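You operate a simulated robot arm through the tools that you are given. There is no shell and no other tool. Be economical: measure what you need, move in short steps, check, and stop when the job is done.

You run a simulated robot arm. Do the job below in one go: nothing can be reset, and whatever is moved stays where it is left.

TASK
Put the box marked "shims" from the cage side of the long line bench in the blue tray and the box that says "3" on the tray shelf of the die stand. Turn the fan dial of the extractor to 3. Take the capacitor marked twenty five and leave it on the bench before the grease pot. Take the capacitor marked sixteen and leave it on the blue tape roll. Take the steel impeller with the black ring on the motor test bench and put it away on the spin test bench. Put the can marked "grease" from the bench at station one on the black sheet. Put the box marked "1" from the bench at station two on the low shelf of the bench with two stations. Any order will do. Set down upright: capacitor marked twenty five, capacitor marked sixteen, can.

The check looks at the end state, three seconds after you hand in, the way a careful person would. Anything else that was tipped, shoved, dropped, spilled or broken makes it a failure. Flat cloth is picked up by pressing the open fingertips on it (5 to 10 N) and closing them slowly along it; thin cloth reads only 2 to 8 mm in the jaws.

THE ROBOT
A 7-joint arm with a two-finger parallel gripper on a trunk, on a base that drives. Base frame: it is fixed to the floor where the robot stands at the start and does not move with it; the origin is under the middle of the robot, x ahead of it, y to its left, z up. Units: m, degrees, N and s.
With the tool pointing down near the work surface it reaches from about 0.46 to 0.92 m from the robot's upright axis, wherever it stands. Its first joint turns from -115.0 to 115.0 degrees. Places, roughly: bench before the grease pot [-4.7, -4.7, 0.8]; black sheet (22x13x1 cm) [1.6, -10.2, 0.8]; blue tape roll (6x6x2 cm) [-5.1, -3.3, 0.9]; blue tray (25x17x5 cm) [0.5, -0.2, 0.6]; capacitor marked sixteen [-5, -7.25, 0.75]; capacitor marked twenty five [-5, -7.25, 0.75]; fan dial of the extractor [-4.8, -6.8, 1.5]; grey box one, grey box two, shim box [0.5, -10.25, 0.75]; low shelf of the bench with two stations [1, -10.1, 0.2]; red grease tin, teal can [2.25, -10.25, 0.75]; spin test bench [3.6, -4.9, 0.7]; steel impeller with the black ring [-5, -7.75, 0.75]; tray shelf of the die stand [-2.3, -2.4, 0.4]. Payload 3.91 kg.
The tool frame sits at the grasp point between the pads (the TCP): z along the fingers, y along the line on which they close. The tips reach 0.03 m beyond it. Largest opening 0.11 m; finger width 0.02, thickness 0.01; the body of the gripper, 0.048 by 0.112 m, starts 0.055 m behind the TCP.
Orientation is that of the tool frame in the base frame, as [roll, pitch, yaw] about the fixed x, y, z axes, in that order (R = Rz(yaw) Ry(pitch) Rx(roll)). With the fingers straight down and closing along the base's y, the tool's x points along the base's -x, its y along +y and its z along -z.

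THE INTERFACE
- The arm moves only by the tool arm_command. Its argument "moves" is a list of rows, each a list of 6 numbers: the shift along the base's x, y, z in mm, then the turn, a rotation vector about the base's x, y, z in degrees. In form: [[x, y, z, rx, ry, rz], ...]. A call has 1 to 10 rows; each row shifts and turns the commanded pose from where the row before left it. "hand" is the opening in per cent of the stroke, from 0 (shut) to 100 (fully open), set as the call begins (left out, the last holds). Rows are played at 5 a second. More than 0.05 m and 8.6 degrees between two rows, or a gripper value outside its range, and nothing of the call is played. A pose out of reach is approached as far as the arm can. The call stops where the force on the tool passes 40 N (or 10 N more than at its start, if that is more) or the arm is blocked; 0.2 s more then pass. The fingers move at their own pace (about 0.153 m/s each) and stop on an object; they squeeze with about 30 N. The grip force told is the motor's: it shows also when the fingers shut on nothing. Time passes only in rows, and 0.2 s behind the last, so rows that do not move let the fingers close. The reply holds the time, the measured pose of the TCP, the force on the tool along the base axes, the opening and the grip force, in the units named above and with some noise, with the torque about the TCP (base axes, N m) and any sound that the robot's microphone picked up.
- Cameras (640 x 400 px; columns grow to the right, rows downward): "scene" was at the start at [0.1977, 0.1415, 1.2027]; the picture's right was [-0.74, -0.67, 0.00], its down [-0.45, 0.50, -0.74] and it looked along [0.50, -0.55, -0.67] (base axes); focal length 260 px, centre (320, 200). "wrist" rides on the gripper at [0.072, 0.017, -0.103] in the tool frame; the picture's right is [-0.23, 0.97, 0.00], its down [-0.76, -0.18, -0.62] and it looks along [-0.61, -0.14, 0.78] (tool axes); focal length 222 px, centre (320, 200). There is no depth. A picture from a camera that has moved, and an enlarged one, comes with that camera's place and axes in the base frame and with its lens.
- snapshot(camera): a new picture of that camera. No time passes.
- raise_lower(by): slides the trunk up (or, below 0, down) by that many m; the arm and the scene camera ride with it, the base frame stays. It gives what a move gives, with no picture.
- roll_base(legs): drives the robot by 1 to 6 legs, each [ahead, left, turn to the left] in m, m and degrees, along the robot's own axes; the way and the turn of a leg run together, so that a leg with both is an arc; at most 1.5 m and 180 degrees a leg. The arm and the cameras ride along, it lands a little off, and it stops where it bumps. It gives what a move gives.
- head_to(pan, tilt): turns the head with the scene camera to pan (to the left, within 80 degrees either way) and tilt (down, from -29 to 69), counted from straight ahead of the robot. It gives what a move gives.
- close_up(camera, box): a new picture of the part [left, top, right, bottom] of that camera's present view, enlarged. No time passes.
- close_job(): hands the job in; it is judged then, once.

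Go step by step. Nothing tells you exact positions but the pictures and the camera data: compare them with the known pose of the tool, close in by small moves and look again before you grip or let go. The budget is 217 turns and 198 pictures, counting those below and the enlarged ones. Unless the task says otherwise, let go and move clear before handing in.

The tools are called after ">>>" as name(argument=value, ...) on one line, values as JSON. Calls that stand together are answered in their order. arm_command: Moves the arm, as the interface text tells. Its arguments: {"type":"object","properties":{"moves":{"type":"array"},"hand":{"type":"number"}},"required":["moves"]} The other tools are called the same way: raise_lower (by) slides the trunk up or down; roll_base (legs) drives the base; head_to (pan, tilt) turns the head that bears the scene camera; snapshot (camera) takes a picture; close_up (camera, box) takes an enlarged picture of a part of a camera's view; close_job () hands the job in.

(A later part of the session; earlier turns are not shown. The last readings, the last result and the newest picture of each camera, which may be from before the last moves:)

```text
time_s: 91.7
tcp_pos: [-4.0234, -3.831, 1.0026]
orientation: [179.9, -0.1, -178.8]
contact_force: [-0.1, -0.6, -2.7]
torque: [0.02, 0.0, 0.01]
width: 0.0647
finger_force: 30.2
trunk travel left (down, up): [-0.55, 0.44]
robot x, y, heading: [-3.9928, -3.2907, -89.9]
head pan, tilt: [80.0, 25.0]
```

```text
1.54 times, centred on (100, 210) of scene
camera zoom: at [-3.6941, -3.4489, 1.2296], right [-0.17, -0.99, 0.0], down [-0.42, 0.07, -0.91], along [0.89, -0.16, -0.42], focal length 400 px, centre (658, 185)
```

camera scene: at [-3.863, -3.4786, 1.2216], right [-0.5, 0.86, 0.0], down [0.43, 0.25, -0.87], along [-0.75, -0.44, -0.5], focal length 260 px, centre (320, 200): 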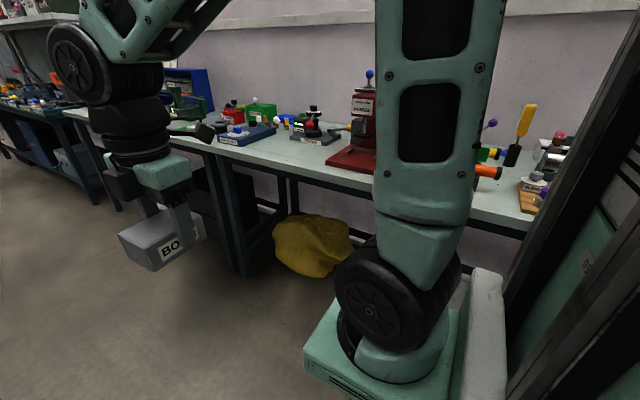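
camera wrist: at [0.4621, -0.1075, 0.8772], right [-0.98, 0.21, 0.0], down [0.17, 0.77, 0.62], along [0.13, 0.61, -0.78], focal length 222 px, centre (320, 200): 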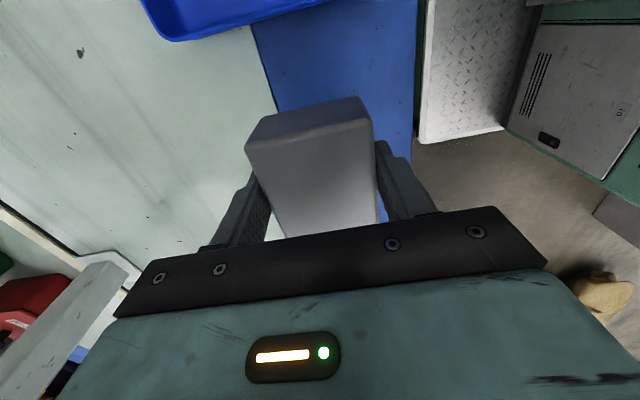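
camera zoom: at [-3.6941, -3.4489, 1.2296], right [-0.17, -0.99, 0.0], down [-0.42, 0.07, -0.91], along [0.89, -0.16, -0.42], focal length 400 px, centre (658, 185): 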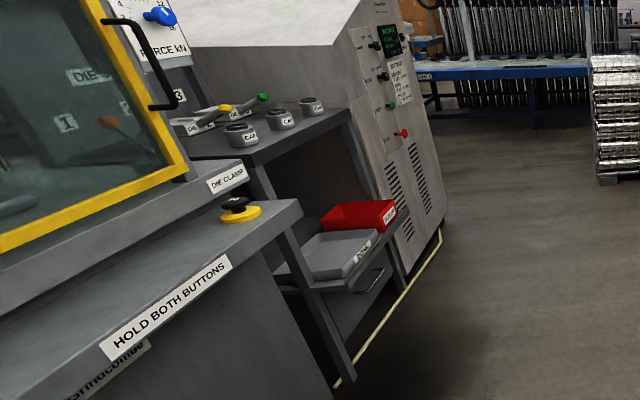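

The die stand's lower shelf carries a grey and a red tray. I'll turn to face +y and strafe in front of it.

>>> roll_base(legs=[[0, 0, 90], [1.4, 0, 0], [0, 0, 90]])

>>> head_to(pan=-5, tilt=40)

>>> snapshot(camera="scene")

```text
time_s: 106.1
tcp_pos: [-2.5619, -2.8025, 1.0018]
orientation: [179.9, 0.0, -0.8]
contact_force: [0.2, -0.2, -1.5]
torque: [-0.03, -0.04, -0.02]
width: 0.0647
finger_force: 29.7
trunk travel left (down, up): [-0.55, 0.44]
robot x, y, heading: [-2.6148, -3.3444, 88.1]
head pan, tilt: [80.0, 25.0]
```

```text
time_s: 107.7
tcp_pos: [-2.5619, -2.8021, 1.0006]
orientation: [179.9, -0.1, -0.9]
contact_force: [-0.6, -0.6, -1.2]
torque: [0.02, 0.01, 0.0]
width: 0.0649
finger_force: 30.6
trunk travel left (down, up): [-0.55, 0.44]
robot x, y, heading: [-2.6176, -3.3398, 88.4]
head pan, tilt: [-5.0, 40.0]
```

```text
162 pictures are left
camera scene: at [-2.8044, -3.1094, 1.2062], right [0.99, -0.12, 0.0], down [-0.08, -0.64, -0.77], along [0.09, 0.76, -0.64], focal length 260 px, centre (320, 200)
```

scene: 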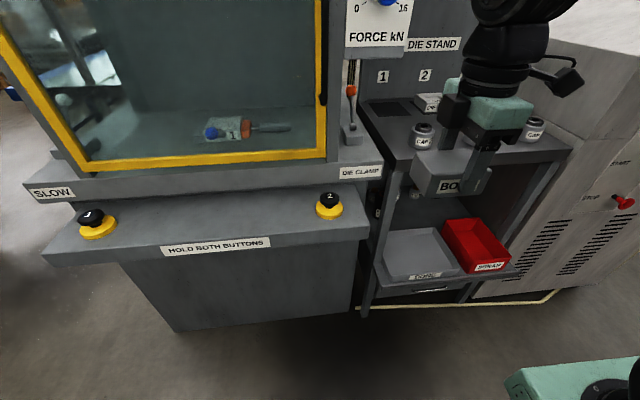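

>>> roll_base(legs=[[0.1, -0.3, 1.5]])

>>> head_to(pan=0, tilt=45)

>>> snapshot(camera="scene")

>>> close_up(camera="scene", box=[180, 60, 480, 260])

```text
time_s: 109.8
tcp_pos: [-2.2734, -2.706, 1.0023]
orientation: [179.8, 0.0, 0.6]
contact_force: [-0.3, 0.5, -1.4]
torque: [0.01, 0.02, -0.01]
width: 0.0647
finger_force: 30.1
trunk travel left (down, up): [-0.55, 0.44]
robot x, y, heading: [-2.3139, -3.2458, 89.4]
head pan, tilt: [-5.0, 40.0]
```

```text
time_s: 110.5
tcp_pos: [-2.2733, -2.7051, 1.0015]
orientation: [179.9, 0.0, 0.5]
contact_force: [-0.1, -0.1, -0.4]
torque: [0.03, -0.01, -0.01]
width: 0.0648
finger_force: 30.2
trunk travel left (down, up): [-0.55, 0.44]
robot x, y, heading: [-2.3128, -3.2461, 89.6]
head pan, tilt: [0.0, 45.0]
```

```text
161 pictures are left
camera scene: at [-2.5161, -3.0223, 1.199], right [1.0, -0.01, 0.0], down [-0.01, -0.71, -0.71], along [0.01, 0.71, -0.71], focal length 260 px, centre (320, 200)
```

scene: 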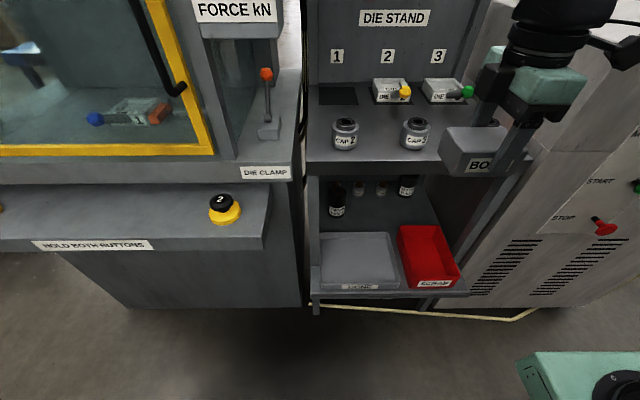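

```text
2.00 times, centred on (330, 160) of scene
camera zoom: at [-2.5161, -3.0223, 1.199], right [1.0, -0.01, 0.0], down [-0.01, -0.71, -0.71], along [0.01, 0.71, -0.71], focal length 520 px, centre (300, 280)
```

zoom: 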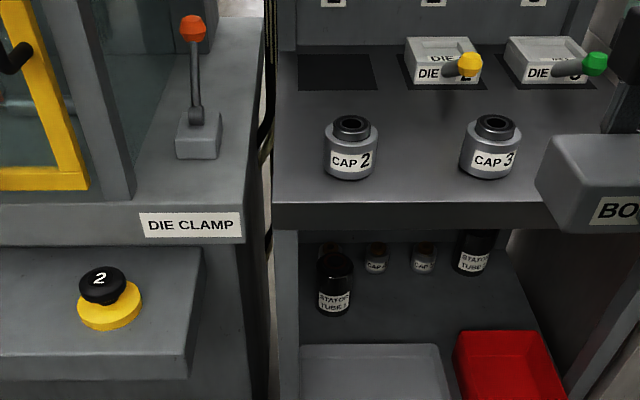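

I'll back off slightly and lower the trunk to see into the lower shelf.

>>> roll_base(legs=[[-0.15, 0, 0]])

>>> raise_lower(by=-0.35)

>>> head_to(pan=0, tilt=30)

>>> snapshot(camera="scene")

>>> snapshot(camera="wrist")

```text
time_s: 111.8
tcp_pos: [-2.2737, -2.8565, 1.002]
orientation: [179.8, 0.1, 0.4]
contact_force: [-0.3, 0.1, -1.1]
torque: [0.02, -0.02, 0.01]
width: 0.0647
finger_force: 30.3
trunk travel left (down, up): [-0.55, 0.44]
robot x, y, heading: [-2.317, -3.3946, 89.3]
head pan, tilt: [0.0, 45.0]
```

```text
time_s: 115.3
tcp_pos: [-2.2746, -2.8543, 0.6525]
orientation: [179.9, 0.0, 0.4]
contact_force: [-0.5, 0.3, -1.3]
torque: [-0.02, -0.01, -0.03]
width: 0.0645
finger_force: 30.1
trunk travel left (down, up): [-0.2, 0.79]
robot x, y, heading: [-2.3125, -3.3965, 89.5]
head pan, tilt: [0.0, 45.0]
```

```text
time_s: 116.0
tcp_pos: [-2.2747, -2.8557, 0.6517]
orientation: [179.9, 0.0, 0.3]
contact_force: [0.2, -0.4, -2.0]
torque: [0.02, 0.01, 0.01]
width: 0.0647
finger_force: 29.7
trunk travel left (down, up): [-0.2, 0.79]
robot x, y, heading: [-2.3122, -3.3928, 89.1]
head pan, tilt: [0.0, 30.0]
```

```text
159 pictures are left
camera scene: at [-2.5173, -3.1622, 0.8715], right [1.0, -0.01, 0.0], down [-0.01, -0.5, -0.87], along [0.01, 0.87, -0.5], focal length 260 px, centre (320, 200)
```

scene: 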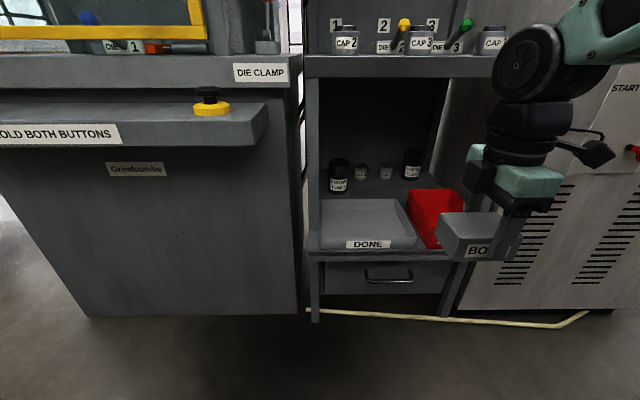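

```text
158 pictures are left
camera wrist: at [-2.2022, -2.8712, 0.7569], right [-0.22, -0.98, 0.0], down [-0.76, 0.17, 0.62], along [-0.61, 0.14, -0.78], focal length 222 px, centre (320, 200)
```

wrist: 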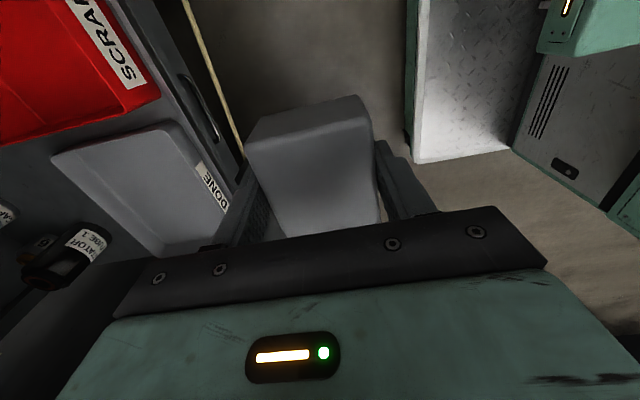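

The shelf carries a DONE tray and a SCRAP tray, and only its front is open from above. I'll set BOX 3 in the clean grey DONE area of that shelf, moving over it first.

>>> arm_command(moves=[[-37, 40, 0, 0, 0, 0], [-37, 40, 0, 0, 0, 0], [-36, 40, 0, 0, 0, 0], [0, 45, 0, 0, 0, 0], [0, 45, 0, 0, 0, 0], [0, 45, 0, 0, 0, 0], [0, 50, 0, 0, 0, 0]])

>>> snapshot(camera="wrist")

>>> snapshot(camera="scene")

```text
refused: row 1 steps farther than a row can; nothing moved
```

```text
157 pictures are left
camera wrist: at [-2.2022, -2.8712, 0.7569], right [-0.22, -0.98, 0.0], down [-0.76, 0.17, 0.62], along [-0.61, 0.14, -0.78], focal length 222 px, centre (320, 200)
```

wrist: 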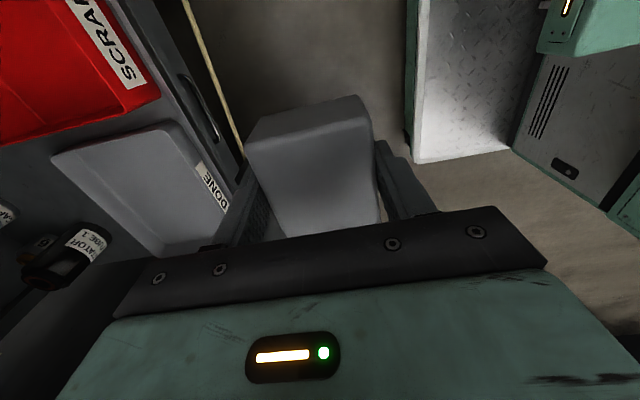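

```text
156 pictures are left
camera scene: at [-2.5173, -3.1622, 0.8715], right [1.0, -0.01, 0.0], down [-0.01, -0.5, -0.87], along [0.01, 0.87, -0.5], focal length 260 px, centre (320, 200)
```

scene: 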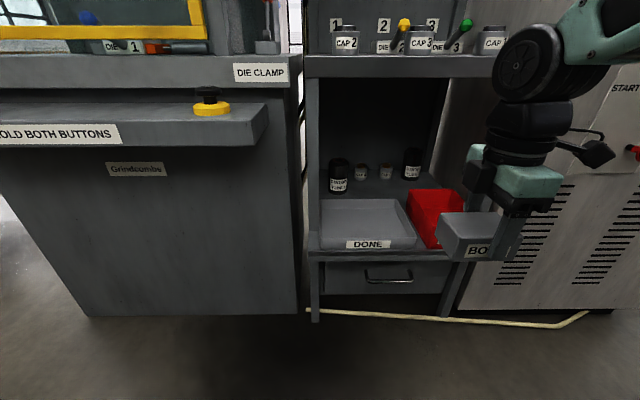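

>>> arm_command(moves=[[-28, 40, 0, 0, 0, 0], [-28, 40, 0, 0, 0, 0], [-28, 40, 0, 0, 0, 0], [-26, 40, 0, 0, 0, 0], [0, 45, 0, 0, 0, 0], [0, 45, 0, 0, 0, 0], [0, 45, 0, 0, 0, 0], [0, 20, 0, 0, 0, 0]])

>>> snapshot(camera="wrist")

>>> snapshot(camera="scene")

```text
time_s: 118.0
tcp_pos: [-2.3853, -2.6037, 0.6528]
orientation: [179.2, 0.4, 7.8]
contact_force: [-0.2, -0.3, -1.5]
torque: [0.01, -0.02, 0.02]
width: 0.0648
finger_force: 30.0
trunk travel left (down, up): [-0.2, 0.79]
robot x, y, heading: [-2.255, -3.4223, 84.8]
head pan, tilt: [0.0, 30.0]
stopped in row 8: the arm was blocked; the commanded pose is now the measured one
```

```text
155 pictures are left
camera wrist: at [-2.3103, -2.6093, 0.758], right [-0.09, -1.0, 0.01], down [-0.77, 0.08, 0.63], along [-0.63, 0.05, -0.78], focal length 222 px, centre (320, 200)
```

wrist: 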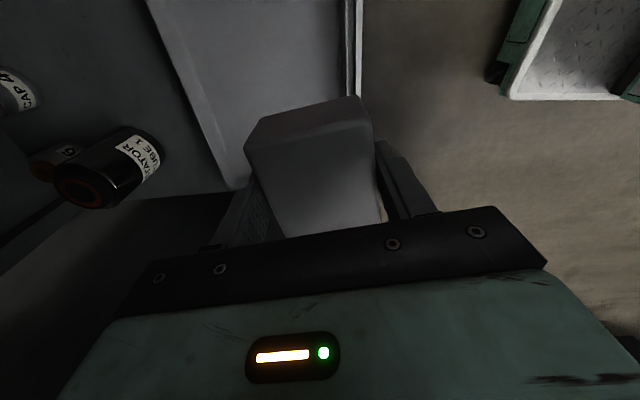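

```text
154 pictures are left
camera scene: at [-2.4387, -3.1756, 0.8755], right [1.0, -0.09, 0.0], down [-0.05, -0.49, -0.87], along [0.08, 0.87, -0.49], focal length 260 px, centre (320, 200)
```

scene: 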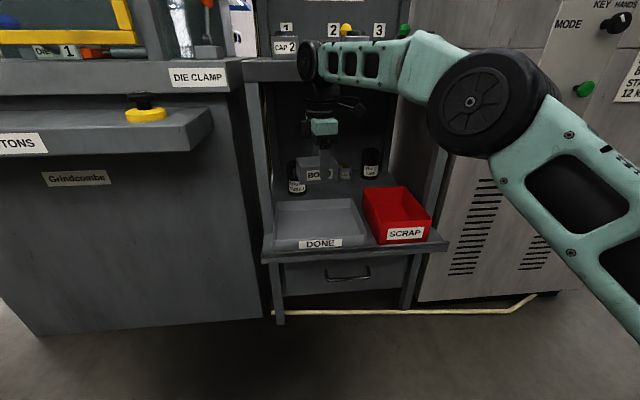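

The arm touched something and nudged the base. I'll look closely before backing out.

>>> close_up(camera="scene", box=[220, 0, 460, 150])

```text
2.67 times, centred on (340, 75) of scene
camera zoom: at [-2.4387, -3.1756, 0.8755], right [1.0, -0.09, 0.0], down [-0.05, -0.49, -0.87], along [0.08, 0.87, -0.49], focal length 693 px, centre (267, 533)
```

zoom: 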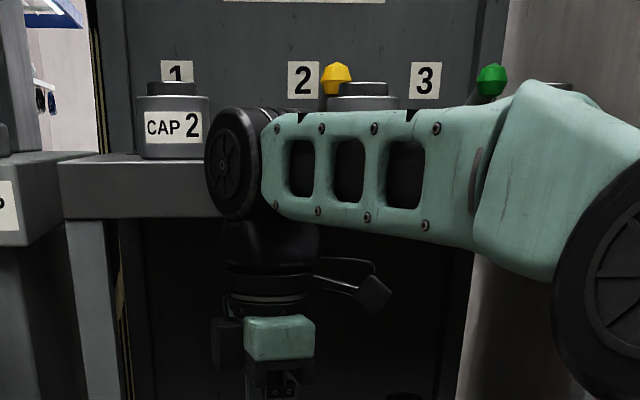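

The forearm, lying sideways, meets the upper shelf edge; nothing is tipped. I'll back out and reposition the robot so that the forearm comes straight in.

>>> arm_command(moves=[[0, -45, 0, 0, 0, 0], [0, -45, 0, 0, 0, 0], [0, -45, 0, 0, 0, 0], [0, -45, 0, 0, 0, 0], [0, -45, 0, 0, 0, 0], [0, -30, 0, 0, 0, -7]])

>>> roll_base(legs=[[-0.05, 0, 5], [0, 0.38, 0]])

>>> snapshot(camera="scene")

```text
time_s: 119.4
tcp_pos: [-2.3836, -2.8518, 0.6432]
orientation: [178.6, 0.2, 0.4]
contact_force: [-0.4, -0.1, -2.0]
torque: [-0.03, -0.04, -0.01]
width: 0.0644
finger_force: 29.8
trunk travel left (down, up): [-0.2, 0.79]
robot x, y, heading: [-2.259, -3.4181, 84.6]
head pan, tilt: [0.0, 30.0]
```

```text
time_s: 122.3
tcp_pos: [-2.8105, -2.9099, 0.6424]
orientation: [178.7, 0.2, 5.1]
contact_force: [-0.3, -0.2, -1.8]
torque: [-0.01, -0.01, -0.04]
width: 0.0646
finger_force: 30.1
trunk travel left (down, up): [-0.2, 0.79]
robot x, y, heading: [-2.6362, -3.4618, 89.4]
head pan, tilt: [0.0, 30.0]
```

```text
152 pictures are left
camera scene: at [-2.8407, -3.2292, 0.8716], right [1.0, -0.01, 0.0], down [-0.01, -0.5, -0.87], along [0.01, 0.87, -0.5], focal length 260 px, centre (320, 200)
```

scene: 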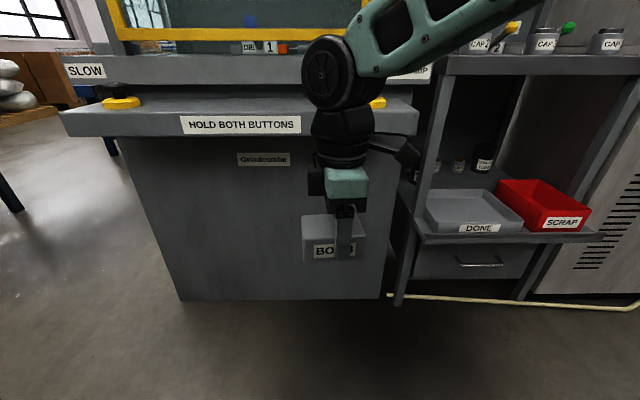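

>>> arm_command(moves=[[48, 0, 0, 1.3, 0, -4.5], [48, 0, 0, 0, 0, 0], [48, 0, 0, 0, 0, 0], [48, 0, 0, 0, 0, 0], [48, 0, 0, 0, 0, 0], [48, 0, 0, 0, 0, 0], [48, 0, 0, 0, 0, 0], [48, 0, 0, 0, 0, 0], [41, 0, 0, 0, 0, 0]])

>>> roll_base(legs=[[0.13, 0, 0]])

>>> snapshot(camera="scene")

>>> snapshot(camera="wrist")

```text
time_s: 124.3
tcp_pos: [-2.3833, -2.9068, 0.6414]
orientation: [179.9, 0.1, 0.7]
contact_force: [-0.2, -0.7, -1.5]
torque: [0.01, -0.02, 0.0]
width: 0.0648
finger_force: 29.7
trunk travel left (down, up): [-0.2, 0.79]
robot x, y, heading: [-2.6379, -3.4653, 89.6]
head pan, tilt: [0.0, 30.0]
```

```text
time_s: 125.6
tcp_pos: [-2.3811, -2.7799, 0.6424]
orientation: [179.9, 0.0, 0.6]
contact_force: [-1.0, 0.5, -1.8]
torque: [-0.03, 0.0, 0.01]
width: 0.0646
finger_force: 29.9
trunk travel left (down, up): [-0.2, 0.79]
robot x, y, heading: [-2.636, -3.3338, 89.6]
head pan, tilt: [0.0, 30.0]
```

```text
151 pictures are left
camera scene: at [-2.8393, -3.1001, 0.8716], right [1.0, -0.01, 0.0], down [-0.01, -0.5, -0.87], along [0.01, 0.87, -0.5], focal length 260 px, centre (320, 200)
```

scene: 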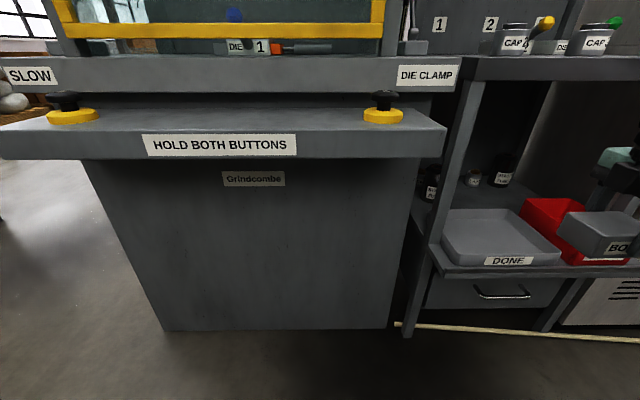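

```text
150 pictures are left
camera wrist: at [-2.3093, -2.7949, 0.7473], right [-0.22, -0.98, 0.0], down [-0.76, 0.17, 0.62], along [-0.61, 0.13, -0.78], focal length 222 px, centre (320, 200)
```

wrist: 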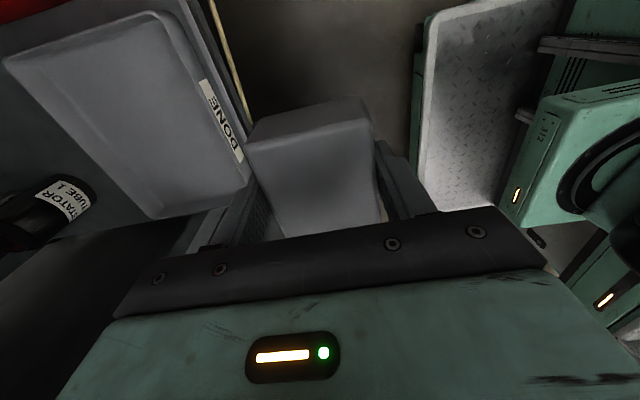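

Now the forearm comes in straight. I'll move in over the grey tray.

>>> arm_command(moves=[[0, 45, 0, 0, 0, 0], [0, 45, 0, 0, 0, 0], [0, 45, 0, 0, 0, 0], [0, 45, 0, 0, 0, 0], [0, 30, 0, 0, 0, 0]])

>>> head_to(pan=-35, tilt=25)

>>> snapshot(camera="scene")

>>> snapshot(camera="wrist")

```text
time_s: 127.0
tcp_pos: [-2.3811, -2.6077, 0.6439]
orientation: [178.4, 0.2, 0.7]
contact_force: [-0.2, -0.4, -1.3]
torque: [0.02, -0.04, -0.03]
width: 0.0648
finger_force: 30.1
trunk travel left (down, up): [-0.2, 0.79]
robot x, y, heading: [-2.6359, -3.3565, 88.9]
head pan, tilt: [0.0, 30.0]
stopped in row 5: the arm was blocked; the commanded pose is now the measured one
```

```text
time_s: 128.0
tcp_pos: [-2.3808, -2.6067, 0.6451]
orientation: [178.4, 0.4, 0.5]
contact_force: [0.3, 0.2, -1.1]
torque: [0.0, -0.03, 0.02]
width: 0.0645
finger_force: 30.3
trunk travel left (down, up): [-0.2, 0.79]
robot x, y, heading: [-2.632, -3.3496, 89.0]
head pan, tilt: [-35.0, 25.0]
```

```text
149 pictures are left
camera scene: at [-2.7843, -3.1348, 0.8807], right [0.81, -0.59, 0.0], down [-0.25, -0.34, -0.91], along [0.53, 0.74, -0.42], focal length 260 px, centre (320, 200)
```

scene: 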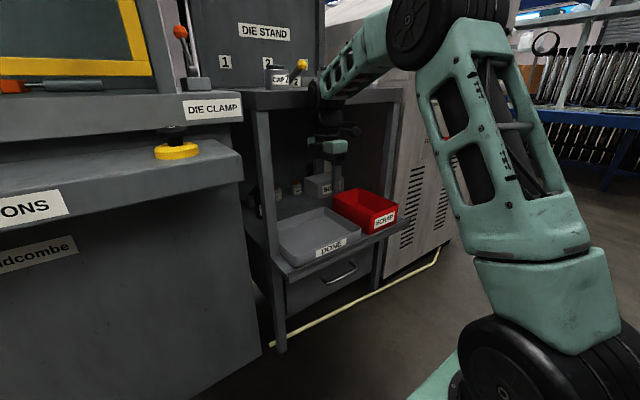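

```text
148 pictures are left
camera wrist: at [-2.3079, -2.6199, 0.7487], right [-0.22, -0.98, 0.03], down [-0.76, 0.19, 0.62], along [-0.61, 0.11, -0.78], focal length 222 px, centre (320, 200)
```

wrist: 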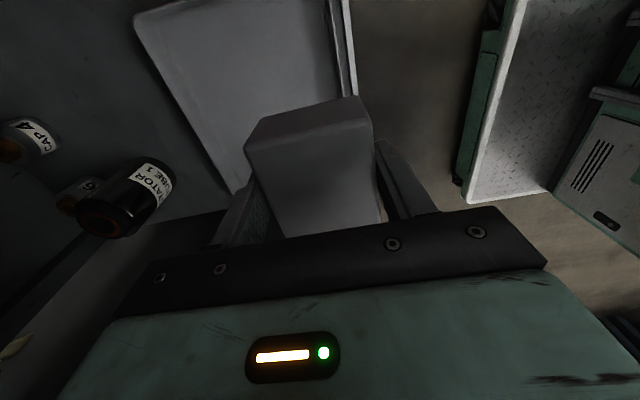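

The upper shelf edge is further forward than I judged (y -2.56, z 0.82). I'll back out, go lower, then slide in beneath it.

>>> arm_command(moves=[[0, -45, 0, 0, 0, 0], [0, -45, 0, 1.5, 0, 0], [0, -45, 0, 0, 0, 0], [0, -25, 0, 0, 0, 0]])

>>> raise_lower(by=-0.13)

>>> snapshot(camera="scene")

```text
time_s: 129.0
tcp_pos: [-2.3808, -2.7588, 0.638]
orientation: [179.6, 0.5, 0.5]
contact_force: [0.0, 0.4, -1.3]
torque: [0.01, -0.01, -0.03]
width: 0.0647
finger_force: 30.2
trunk travel left (down, up): [-0.2, 0.79]
robot x, y, heading: [-2.6321, -3.3434, 88.7]
head pan, tilt: [-35.0, 25.0]
```

```text
time_s: 130.6
tcp_pos: [-2.3798, -2.759, 0.5079]
orientation: [179.4, 0.5, 0.5]
contact_force: [-0.5, -0.3, -1.7]
torque: [-0.01, 0.0, -0.03]
width: 0.0648
finger_force: 29.9
trunk travel left (down, up): [-0.07, 0.92]
robot x, y, heading: [-2.6353, -3.3472, 89.1]
head pan, tilt: [-35.0, 25.0]
```

```text
147 pictures are left
camera scene: at [-2.7831, -3.1291, 0.7496], right [0.81, -0.59, 0.0], down [-0.25, -0.34, -0.91], along [0.53, 0.73, -0.42], focal length 260 px, centre (320, 200)
```

scene: 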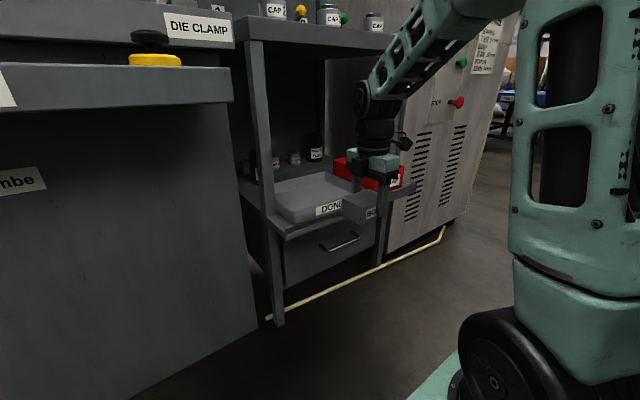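

>>> arm_command(moves=[[0, 45, 8, 0.5, -0.5, -0.5], [0, 45, 0, 0, 0, 0], [0, 45, 0, 0, 0, 0], [0, 45, 0, 0, 0, 0], [0, 9, 0, 0, 0, 0]])

>>> snapshot(camera="scene")

>>> snapshot(camera="wrist")

```text
time_s: 131.8
tcp_pos: [-2.3795, -2.5698, 0.5123]
orientation: [179.9, 0.1, 0.1]
contact_force: [0.4, 0.0, -1.0]
torque: [-0.03, -0.06, 0.02]
width: 0.0648
finger_force: 29.8
trunk travel left (down, up): [-0.07, 0.92]
robot x, y, heading: [-2.6314, -3.3457, 89.0]
head pan, tilt: [-35.0, 25.0]
```

```text
146 pictures are left
camera scene: at [-2.7831, -3.1291, 0.7495], right [0.81, -0.59, 0.0], down [-0.25, -0.34, -0.91], along [0.53, 0.73, -0.42], focal length 260 px, centre (320, 200)
```

scene: 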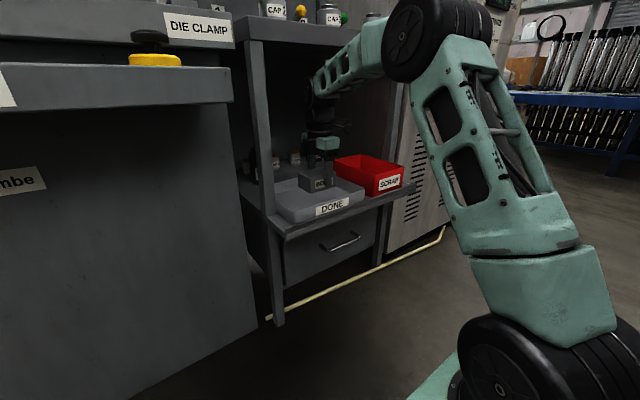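

```text
145 pictures are left
camera wrist: at [-2.307, -2.5864, 0.6184], right [-0.23, -0.97, 0.0], down [-0.76, 0.18, 0.62], along [-0.61, 0.14, -0.78], focal length 222 px, centre (320, 200)
```

wrist: 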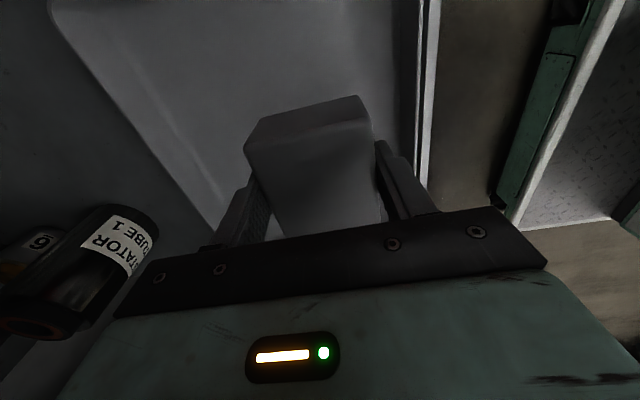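

It's over the grey tray. I'll lower in small steps until it touches.

>>> arm_command(moves=[[0, 10, -20, 0, 0, 0], [0, 0, -20, 0, 0, 0], [0, 0, -8, 0, 0, 0]])

>>> arm_command(moves=[[0, 0, -5, 0, 0, 0]])

>>> snapshot(camera="scene")

```text
time_s: 132.6
tcp_pos: [-2.3805, -2.5587, 0.4656]
orientation: [179.9, 0.0, 0.1]
contact_force: [0.2, -0.4, 0.2]
torque: [0.03, 0.06, 0.02]
width: 0.0649
finger_force: 29.8
trunk travel left (down, up): [-0.07, 0.92]
robot x, y, heading: [-2.6323, -3.3463, 88.9]
head pan, tilt: [-35.0, 25.0]
```

```text
time_s: 133.0
tcp_pos: [-2.3789, -2.5599, 0.4653]
orientation: [-179.8, -0.1, 0.0]
contact_force: [-0.6, -8.8, 26.6]
torque: [-0.41, 0.16, 0.06]
width: 0.0652
finger_force: 30.3
trunk travel left (down, up): [-0.07, 0.92]
robot x, y, heading: [-2.6339, -3.3448, 89.1]
head pan, tilt: [-35.0, 25.0]
```

```text
144 pictures are left
camera scene: at [-2.7833, -3.1298, 0.7504], right [0.81, -0.59, 0.0], down [-0.25, -0.34, -0.91], along [0.53, 0.73, -0.42], focal length 260 px, centre (320, 200)
```

scene: 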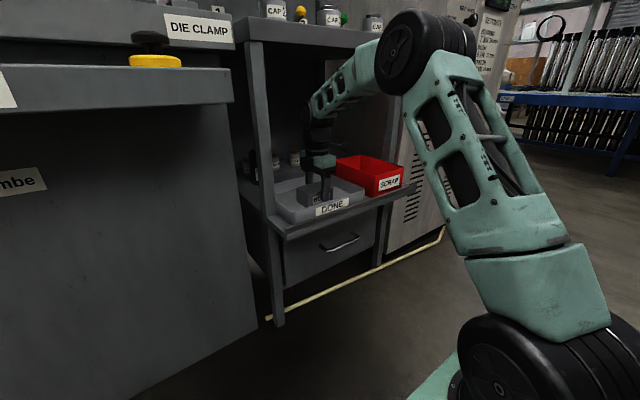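

It rests on the tray floor. I'll release, rise a bit and slide out.

>>> arm_command(moves=[[0, 0, 3, 0, 0, 0], [0, 0, 0, 0, 0, 0], [0, 0, 0, 0, 0, 0]], hand=80)

>>> arm_command(moves=[[0, 0, 25, 0, 0, 0], [0, 0, 25, 0, 0, 0], [0, -10, 5, 0, 0, 0], [0, -40, 0, 0, 0, 0], [0, -45, 0, 0, 0, 0], [0, -45, 0, 0, 0, 0], [0, -45, 0, 0, 0, 0]])

>>> snapshot(camera="scene")

```text
time_s: 133.8
tcp_pos: [-2.3808, -2.56, 0.4638]
orientation: [179.9, -0.1, 0.0]
contact_force: [-0.6, -0.1, -0.7]
torque: [0.01, 0.03, -0.01]
width: 0.0877
finger_force: 0.0
trunk travel left (down, up): [-0.07, 0.92]
robot x, y, heading: [-2.6341, -3.3483, 89.0]
head pan, tilt: [-35.0, 25.0]
```

```text
time_s: 135.4
tcp_pos: [-2.3806, -2.7466, 0.5183]
orientation: [179.9, 0.1, 0.1]
contact_force: [-0.4, -0.4, 0.3]
torque: [0.06, 0.03, 0.01]
width: 0.0879
finger_force: 0.0
trunk travel left (down, up): [-0.07, 0.92]
robot x, y, heading: [-2.6341, -3.3434, 89.2]
head pan, tilt: [-35.0, 25.0]
```

```text
143 pictures are left
camera scene: at [-2.7831, -3.1291, 0.7495], right [0.81, -0.59, 0.0], down [-0.25, -0.34, -0.91], along [0.53, 0.73, -0.42], focal length 260 px, centre (320, 200)
```

scene: 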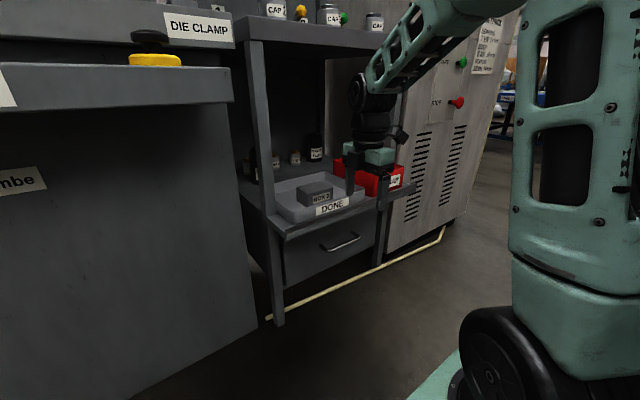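

BOX 3 lies on the tray shelf in the DONE tray. Next I'll drive to the motor test bench area around (-5, -7.3).

>>> roll_base(legs=[[-0.25, 0, 0]])

>>> raise_lower(by=0.48)

>>> roll_base(legs=[[0, 0, 91], [1.3, 0.1, 0]])

>>> head_to(pan=70, tilt=25)

>>> snapshot(camera="scene")

>>> head_to(pan=20, tilt=35)

>>> snapshot(camera="scene")

```text
time_s: 137.2
tcp_pos: [-2.3824, -2.9939, 0.5188]
orientation: [179.9, 0.0, -0.1]
contact_force: [0.0, 0.7, 1.0]
torque: [0.02, -0.02, 0.02]
width: 0.0879
finger_force: 0.0
trunk travel left (down, up): [-0.07, 0.92]
robot x, y, heading: [-2.6368, -3.5964, 89.1]
head pan, tilt: [-35.0, 25.0]
```

```text
refused: 0.48 is not a number from -0.4 to 0.4
```

```text
time_s: 147.6
tcp_pos: [-4.5492, -3.4092, 0.52]
orientation: [179.9, 0.0, 89.7]
contact_force: [-0.1, -0.9, 0.2]
torque: [0.02, 0.02, 0.04]
width: 0.0879
finger_force: 0.0
trunk travel left (down, up): [-0.07, 0.92]
robot x, y, heading: [-3.95, -3.67, 178.9]
head pan, tilt: [-35.0, 25.0]
```

```text
time_s: 149.4
tcp_pos: [-4.5489, -3.4106, 0.518]
orientation: [179.9, 0.0, 89.6]
contact_force: [0.1, 0.9, -0.3]
torque: [-0.02, 0.0, -0.05]
width: 0.0881
finger_force: 0.0
trunk travel left (down, up): [-0.07, 0.92]
robot x, y, heading: [-3.9474, -3.6714, 178.3]
head pan, tilt: [70.0, 25.0]
```

```text
142 pictures are left
camera scene: at [-4.1293, -3.9573, 0.7496], right [-0.93, 0.37, 0.0], down [0.15, 0.39, -0.91], along [-0.33, -0.84, -0.42], focal length 260 px, centre (320, 200)
```

scene: 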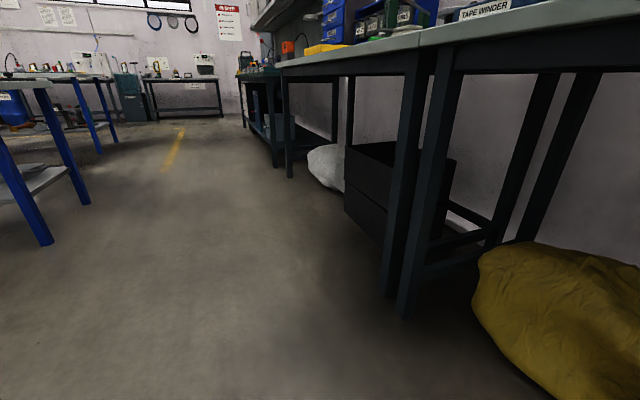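

```text
time_s: 150.6
tcp_pos: [-4.5477, -3.4103, 0.5185]
orientation: [179.9, 0.0, 89.6]
contact_force: [0.4, 0.0, -1.2]
torque: [0.02, 0.0, 0.02]
width: 0.088
finger_force: 0.0
trunk travel left (down, up): [-0.07, 0.92]
robot x, y, heading: [-3.9503, -3.6679, 178.6]
head pan, tilt: [20.0, 35.0]
```

```text
141 pictures are left
camera scene: at [-4.1791, -3.8997, 0.7338], right [-0.32, 0.95, 0.0], down [0.54, 0.18, -0.82], along [-0.78, -0.26, -0.57], focal length 260 px, centre (320, 200)
```

scene: 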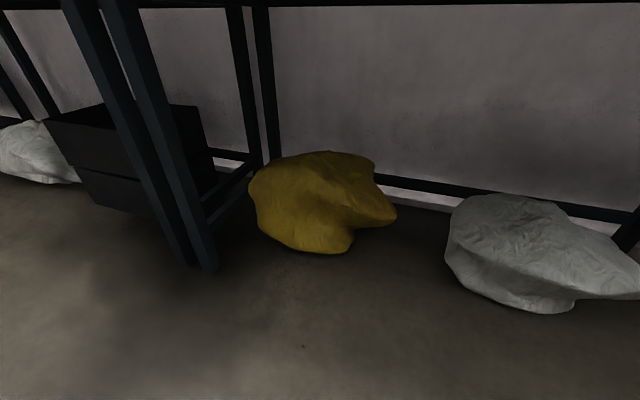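

The raise was refused, so the arm is still low near the table edge. I'll back off first, then raise.

>>> roll_base(legs=[[-0.2, 0, 0]])

>>> raise_lower(by=0.4)

>>> raise_lower(by=0.15)

>>> head_to(pan=15, tilt=35)

>>> snapshot(camera="scene")

```text
time_s: 152.2
tcp_pos: [-4.3464, -3.4128, 0.519]
orientation: [179.9, 0.1, 89.3]
contact_force: [-0.4, 0.2, 0.6]
torque: [0.01, 0.0, -0.01]
width: 0.088
finger_force: 0.1
trunk travel left (down, up): [-0.07, 0.92]
robot x, y, heading: [-3.7458, -3.6745, 178.4]
head pan, tilt: [20.0, 35.0]
```

```text
time_s: 156.1
tcp_pos: [-4.3451, -3.4141, 0.9189]
orientation: [179.8, 0.0, 89.4]
contact_force: [-0.5, -0.2, 0.1]
torque: [-0.01, 0.03, 0.06]
width: 0.0879
finger_force: 0.0
trunk travel left (down, up): [-0.47, 0.52]
robot x, y, heading: [-3.7479, -3.6736, 178.6]
head pan, tilt: [20.0, 35.0]
```

```text
time_s: 157.8
tcp_pos: [-4.3446, -3.413, 1.0686]
orientation: [179.9, 0.1, 89.4]
contact_force: [0.6, 0.3, -0.1]
torque: [0.01, -0.01, 0.01]
width: 0.0882
finger_force: 0.1
trunk travel left (down, up): [-0.62, 0.37]
robot x, y, heading: [-3.7465, -3.671, 178.4]
head pan, tilt: [20.0, 35.0]
```

```text
time_s: 158.5
tcp_pos: [-4.3461, -3.414, 1.0685]
orientation: [179.9, 0.0, 89.5]
contact_force: [-0.3, 0.7, -0.2]
torque: [-0.01, 0.01, 0.0]
width: 0.088
finger_force: 0.1
trunk travel left (down, up): [-0.62, 0.37]
robot x, y, heading: [-3.7428, -3.6733, 178.6]
head pan, tilt: [15.0, 35.0]
```

```text
140 pictures are left
camera scene: at [-3.9803, -3.8969, 1.2838], right [-0.23, 0.97, 0.0], down [0.56, 0.13, -0.82], along [-0.8, -0.19, -0.57], focal length 260 px, centre (320, 200)
```

scene: 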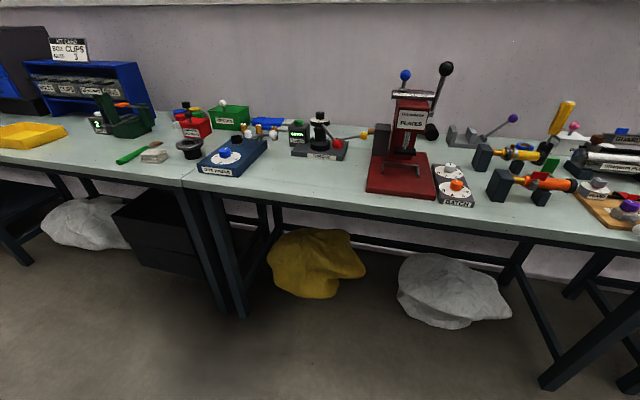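

Table row with winders, grease pot and tape gear noted. I'll strafe on to the capacitor place.

>>> roll_base(legs=[[0.12, 1.5, 1], [0, 1.5, 0], [0, 0.5, 0]])

>>> snapshot(camera="scene")

>>> head_to(pan=0, tilt=5)

>>> snapshot(camera="scene")

```text
refused: leg 1 is longer than a leg can be; nothing moved
```

```text
139 pictures are left
camera scene: at [-3.9803, -3.8969, 1.2838], right [-0.23, 0.97, 0.0], down [0.56, 0.13, -0.82], along [-0.8, -0.19, -0.57], focal length 260 px, centre (320, 200)
```

scene: 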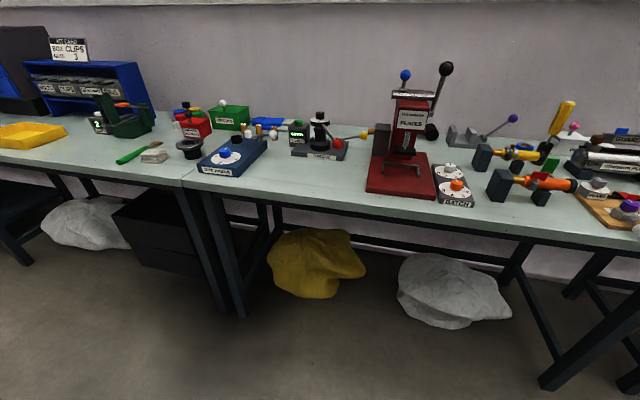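

```text
time_s: 159.4
tcp_pos: [-4.3458, -3.4137, 1.0692]
orientation: [179.9, 0.0, 89.4]
contact_force: [-0.6, -0.7, -0.4]
torque: [-0.01, -0.01, -0.03]
width: 0.0882
finger_force: 0.1
trunk travel left (down, up): [-0.62, 0.37]
robot x, y, heading: [-3.7473, -3.6725, 178.6]
head pan, tilt: [0.0, 5.0]
```

```text
138 pictures are left
camera scene: at [-3.9865, -3.8739, 1.3319], right [0.03, 1.0, 0.0], down [0.09, 0.0, -1.0], along [-1.0, 0.03, -0.09], focal length 260 px, centre (320, 200)
```

scene: 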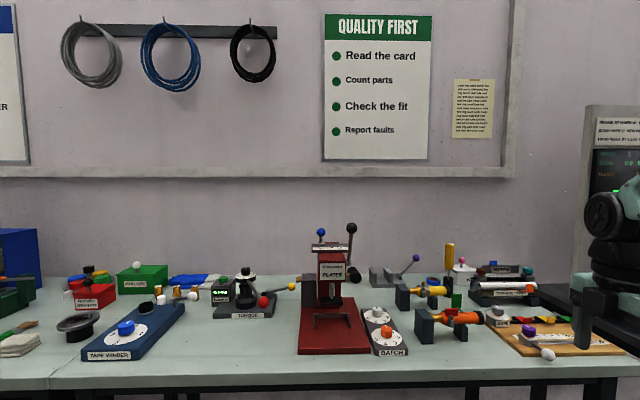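

>>> close_up(camera="scene", box=[320, 230, 640, 390])

>>> close_up(camera="scene", box=[0, 230, 320, 390])

>>> roll_base(legs=[[0.1, 1.49, 1], [0, 1.5, 0], [0, 0.5, 0]])

>>> head_to(pan=0, tilt=15)

>>> snapshot(camera="scene")

```text
2.00 times, centred on (480, 310) of scene
camera zoom: at [-3.9865, -3.8739, 1.3319], right [0.03, 1.0, 0.0], down [0.09, 0.0, -1.0], along [-1.0, 0.03, -0.09], focal length 520 px, centre (0, -20)
```

zoom: 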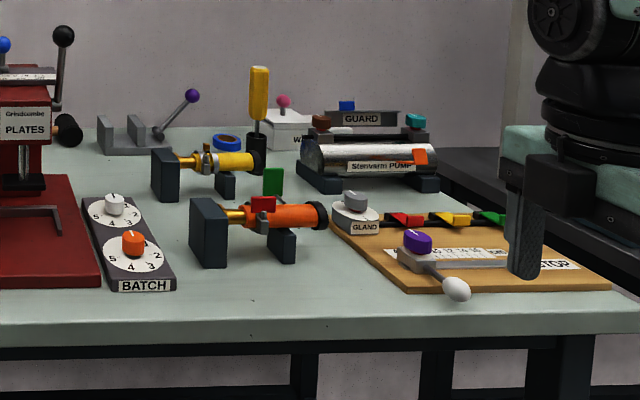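

```text
2.00 times, centred on (160, 310) of scene
camera zoom: at [-3.9865, -3.8739, 1.3319], right [0.03, 1.0, 0.0], down [0.09, 0.0, -1.0], along [-1.0, 0.03, -0.09], focal length 520 px, centre (640, -20)
```

zoom: 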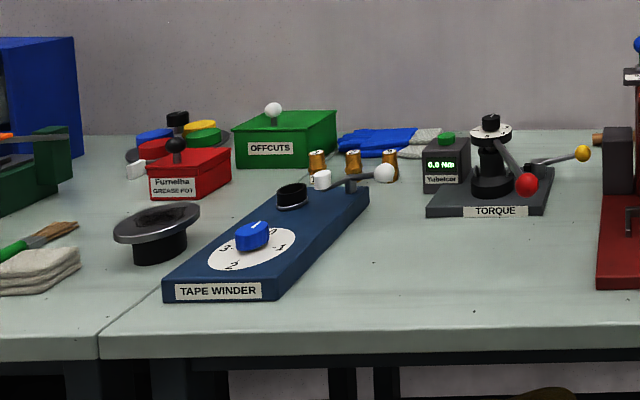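

```text
time_s: 176.6
tcp_pos: [-4.4371, -6.9797, 1.0697]
orientation: [179.8, 0.0, 92.2]
contact_force: [-0.8, 0.1, -0.5]
torque: [-0.04, 0.0, -0.01]
width: 0.0882
finger_force: 0.1
trunk travel left (down, up): [-0.62, 0.37]
robot x, y, heading: [-3.8279, -7.2141, -178.9]
head pan, tilt: [0.0, 5.0]
```

```text
time_s: 177.3
tcp_pos: [-4.4367, -6.9804, 1.0686]
orientation: [180.0, 0.0, 92.2]
contact_force: [-0.3, -0.3, 0.6]
torque: [-0.03, 0.0, 0.03]
width: 0.0878
finger_force: 0.0
trunk travel left (down, up): [-0.62, 0.37]
robot x, y, heading: [-3.8278, -7.2103, -179.0]
head pan, tilt: [0.0, 15.0]
```

```text
135 pictures are left
camera scene: at [-4.0579, -7.4231, 1.3158], right [-0.02, 1.0, 0.0], down [0.26, 0.01, -0.97], along [-0.97, -0.02, -0.26], focal length 260 px, centre (320, 200)
```

scene: 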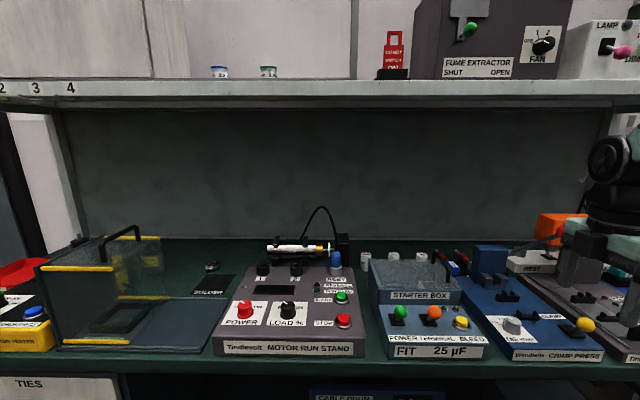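

>>> close_up(camera="scene", box=[340, 210, 640, 370])

>>> close_up(camera="scene", box=[20, 210, 360, 370])

>>> close_up(camera="scene", box=[180, 0, 640, 110])

```text
2.13 times, centred on (490, 290) of scene
camera zoom: at [-4.0579, -7.4231, 1.3158], right [-0.02, 1.0, 0.0], down [0.26, 0.01, -0.97], along [-0.97, -0.02, -0.26], focal length 555 px, centre (-43, 8)
```

zoom: 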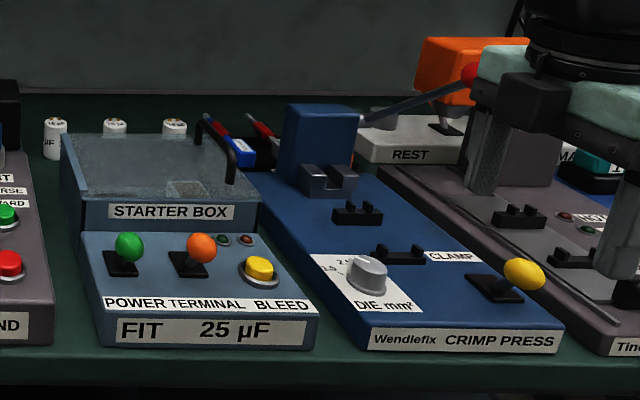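

```text
1.88 times, centred on (190, 290) of scene
camera zoom: at [-4.0579, -7.4231, 1.3158], right [-0.02, 1.0, 0.0], down [0.26, 0.01, -0.97], along [-0.97, -0.02, -0.26], focal length 489 px, centre (565, 31)
```

zoom: 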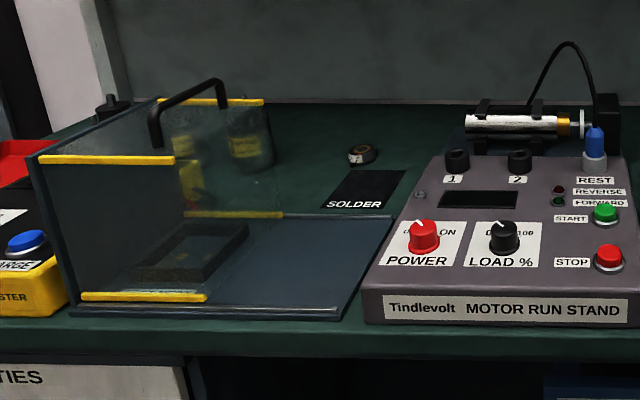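

```text
1.39 times, centred on (410, 55) of scene
camera zoom: at [-4.0579, -7.4231, 1.3158], right [-0.02, 1.0, 0.0], down [0.26, 0.01, -0.97], along [-0.97, -0.02, -0.26], focal length 362 px, centre (195, 402)
```

zoom: 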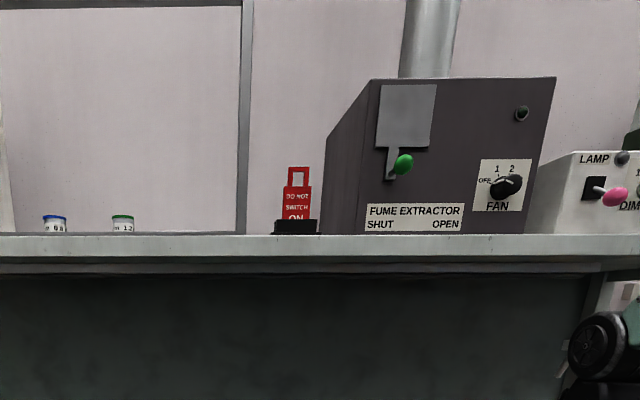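

Three small capacitors stand behind the starter box, and the fan dial is on the shelf above. I'll lower the arm slightly, drive in, and look at them closer.

>>> arm_command(moves=[[0, 0, -40, 0, 0, 0], [0, 0, -40, 0, 0, 0]], hand=100)

>>> roll_base(legs=[[0.28, 0.2, -1]])

>>> head_to(pan=-20, tilt=30)

>>> snapshot(camera="scene")

>>> snapshot(camera="wrist")

```text
time_s: 177.9
tcp_pos: [-4.4387, -6.9809, 0.989]
orientation: [180.0, 0.0, 92.1]
contact_force: [0.2, -0.4, -0.3]
torque: [0.02, 0.02, 0.0]
width: 0.11
finger_force: 0.0
trunk travel left (down, up): [-0.62, 0.37]
robot x, y, heading: [-3.8294, -7.2146, -179.2]
head pan, tilt: [0.0, 15.0]
```

```text
time_s: 180.2
tcp_pos: [-4.7132, -7.1782, 0.9884]
orientation: [179.9, 0.0, 91.4]
contact_force: [0.0, 0.1, -0.1]
torque: [-0.03, 0.0, 0.02]
width: 0.1099
finger_force: 0.0
trunk travel left (down, up): [-0.62, 0.37]
robot x, y, heading: [-4.1056, -7.4149, -179.3]
head pan, tilt: [0.0, 15.0]
```

```text
time_s: 181.0
tcp_pos: [-4.7159, -7.1783, 0.9885]
orientation: [179.9, -0.1, 91.6]
contact_force: [-0.4, 1.0, -0.6]
torque: [0.0, -0.03, -0.04]
width: 0.11
finger_force: 0.1
trunk travel left (down, up): [-0.62, 0.37]
robot x, y, heading: [-4.1073, -7.4151, -179.5]
head pan, tilt: [-20.0, 30.0]
```

```text
131 pictures are left
camera scene: at [-4.3323, -7.5948, 1.2916], right [0.33, 0.94, 0.0], down [0.47, -0.17, -0.87], along [-0.82, 0.29, -0.5], focal length 260 px, centre (320, 200)
```

scene: 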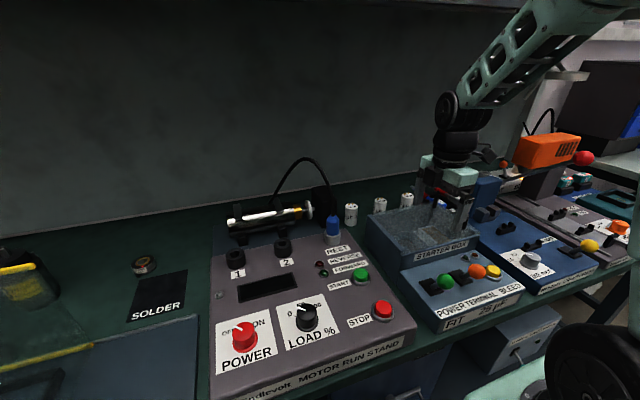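

```text
130 pictures are left
camera wrist: at [-4.6997, -7.1048, 1.0939], right [0.98, -0.2, 0.0], down [-0.16, -0.77, 0.62], along [-0.12, -0.61, -0.78], focal length 222 px, centre (320, 200)
```

wrist: 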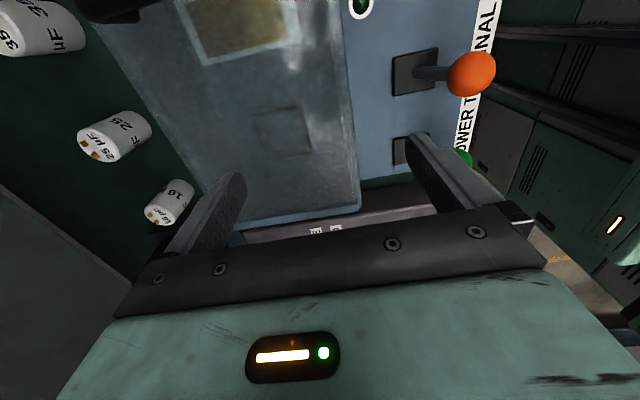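

>>> close_up(camera="wrist", box=[0, 0, 240, 260])

>>> close_up(camera="scene", box=[320, 160, 480, 260])

```text
1.54 times, centred on (120, 130) of wrist
camera zoom: at [-4.6997, -7.1048, 1.0939], right [0.98, -0.2, 0.0], down [-0.16, -0.77, 0.62], along [-0.12, -0.61, -0.78], focal length 342 px, centre (628, 308)
```

zoom: 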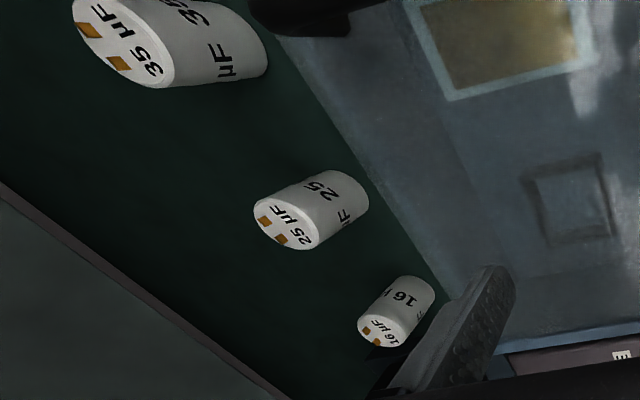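

```text
4.00 times, centred on (400, 210) of scene
camera zoom: at [-4.3323, -7.5948, 1.2916], right [0.33, 0.94, 0.0], down [0.47, -0.17, -0.87], along [-0.82, 0.29, -0.5], focal length 1040 px, centre (0, 160)
```

zoom: 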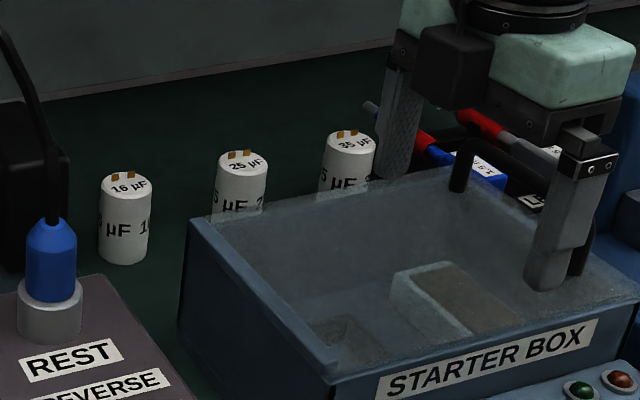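

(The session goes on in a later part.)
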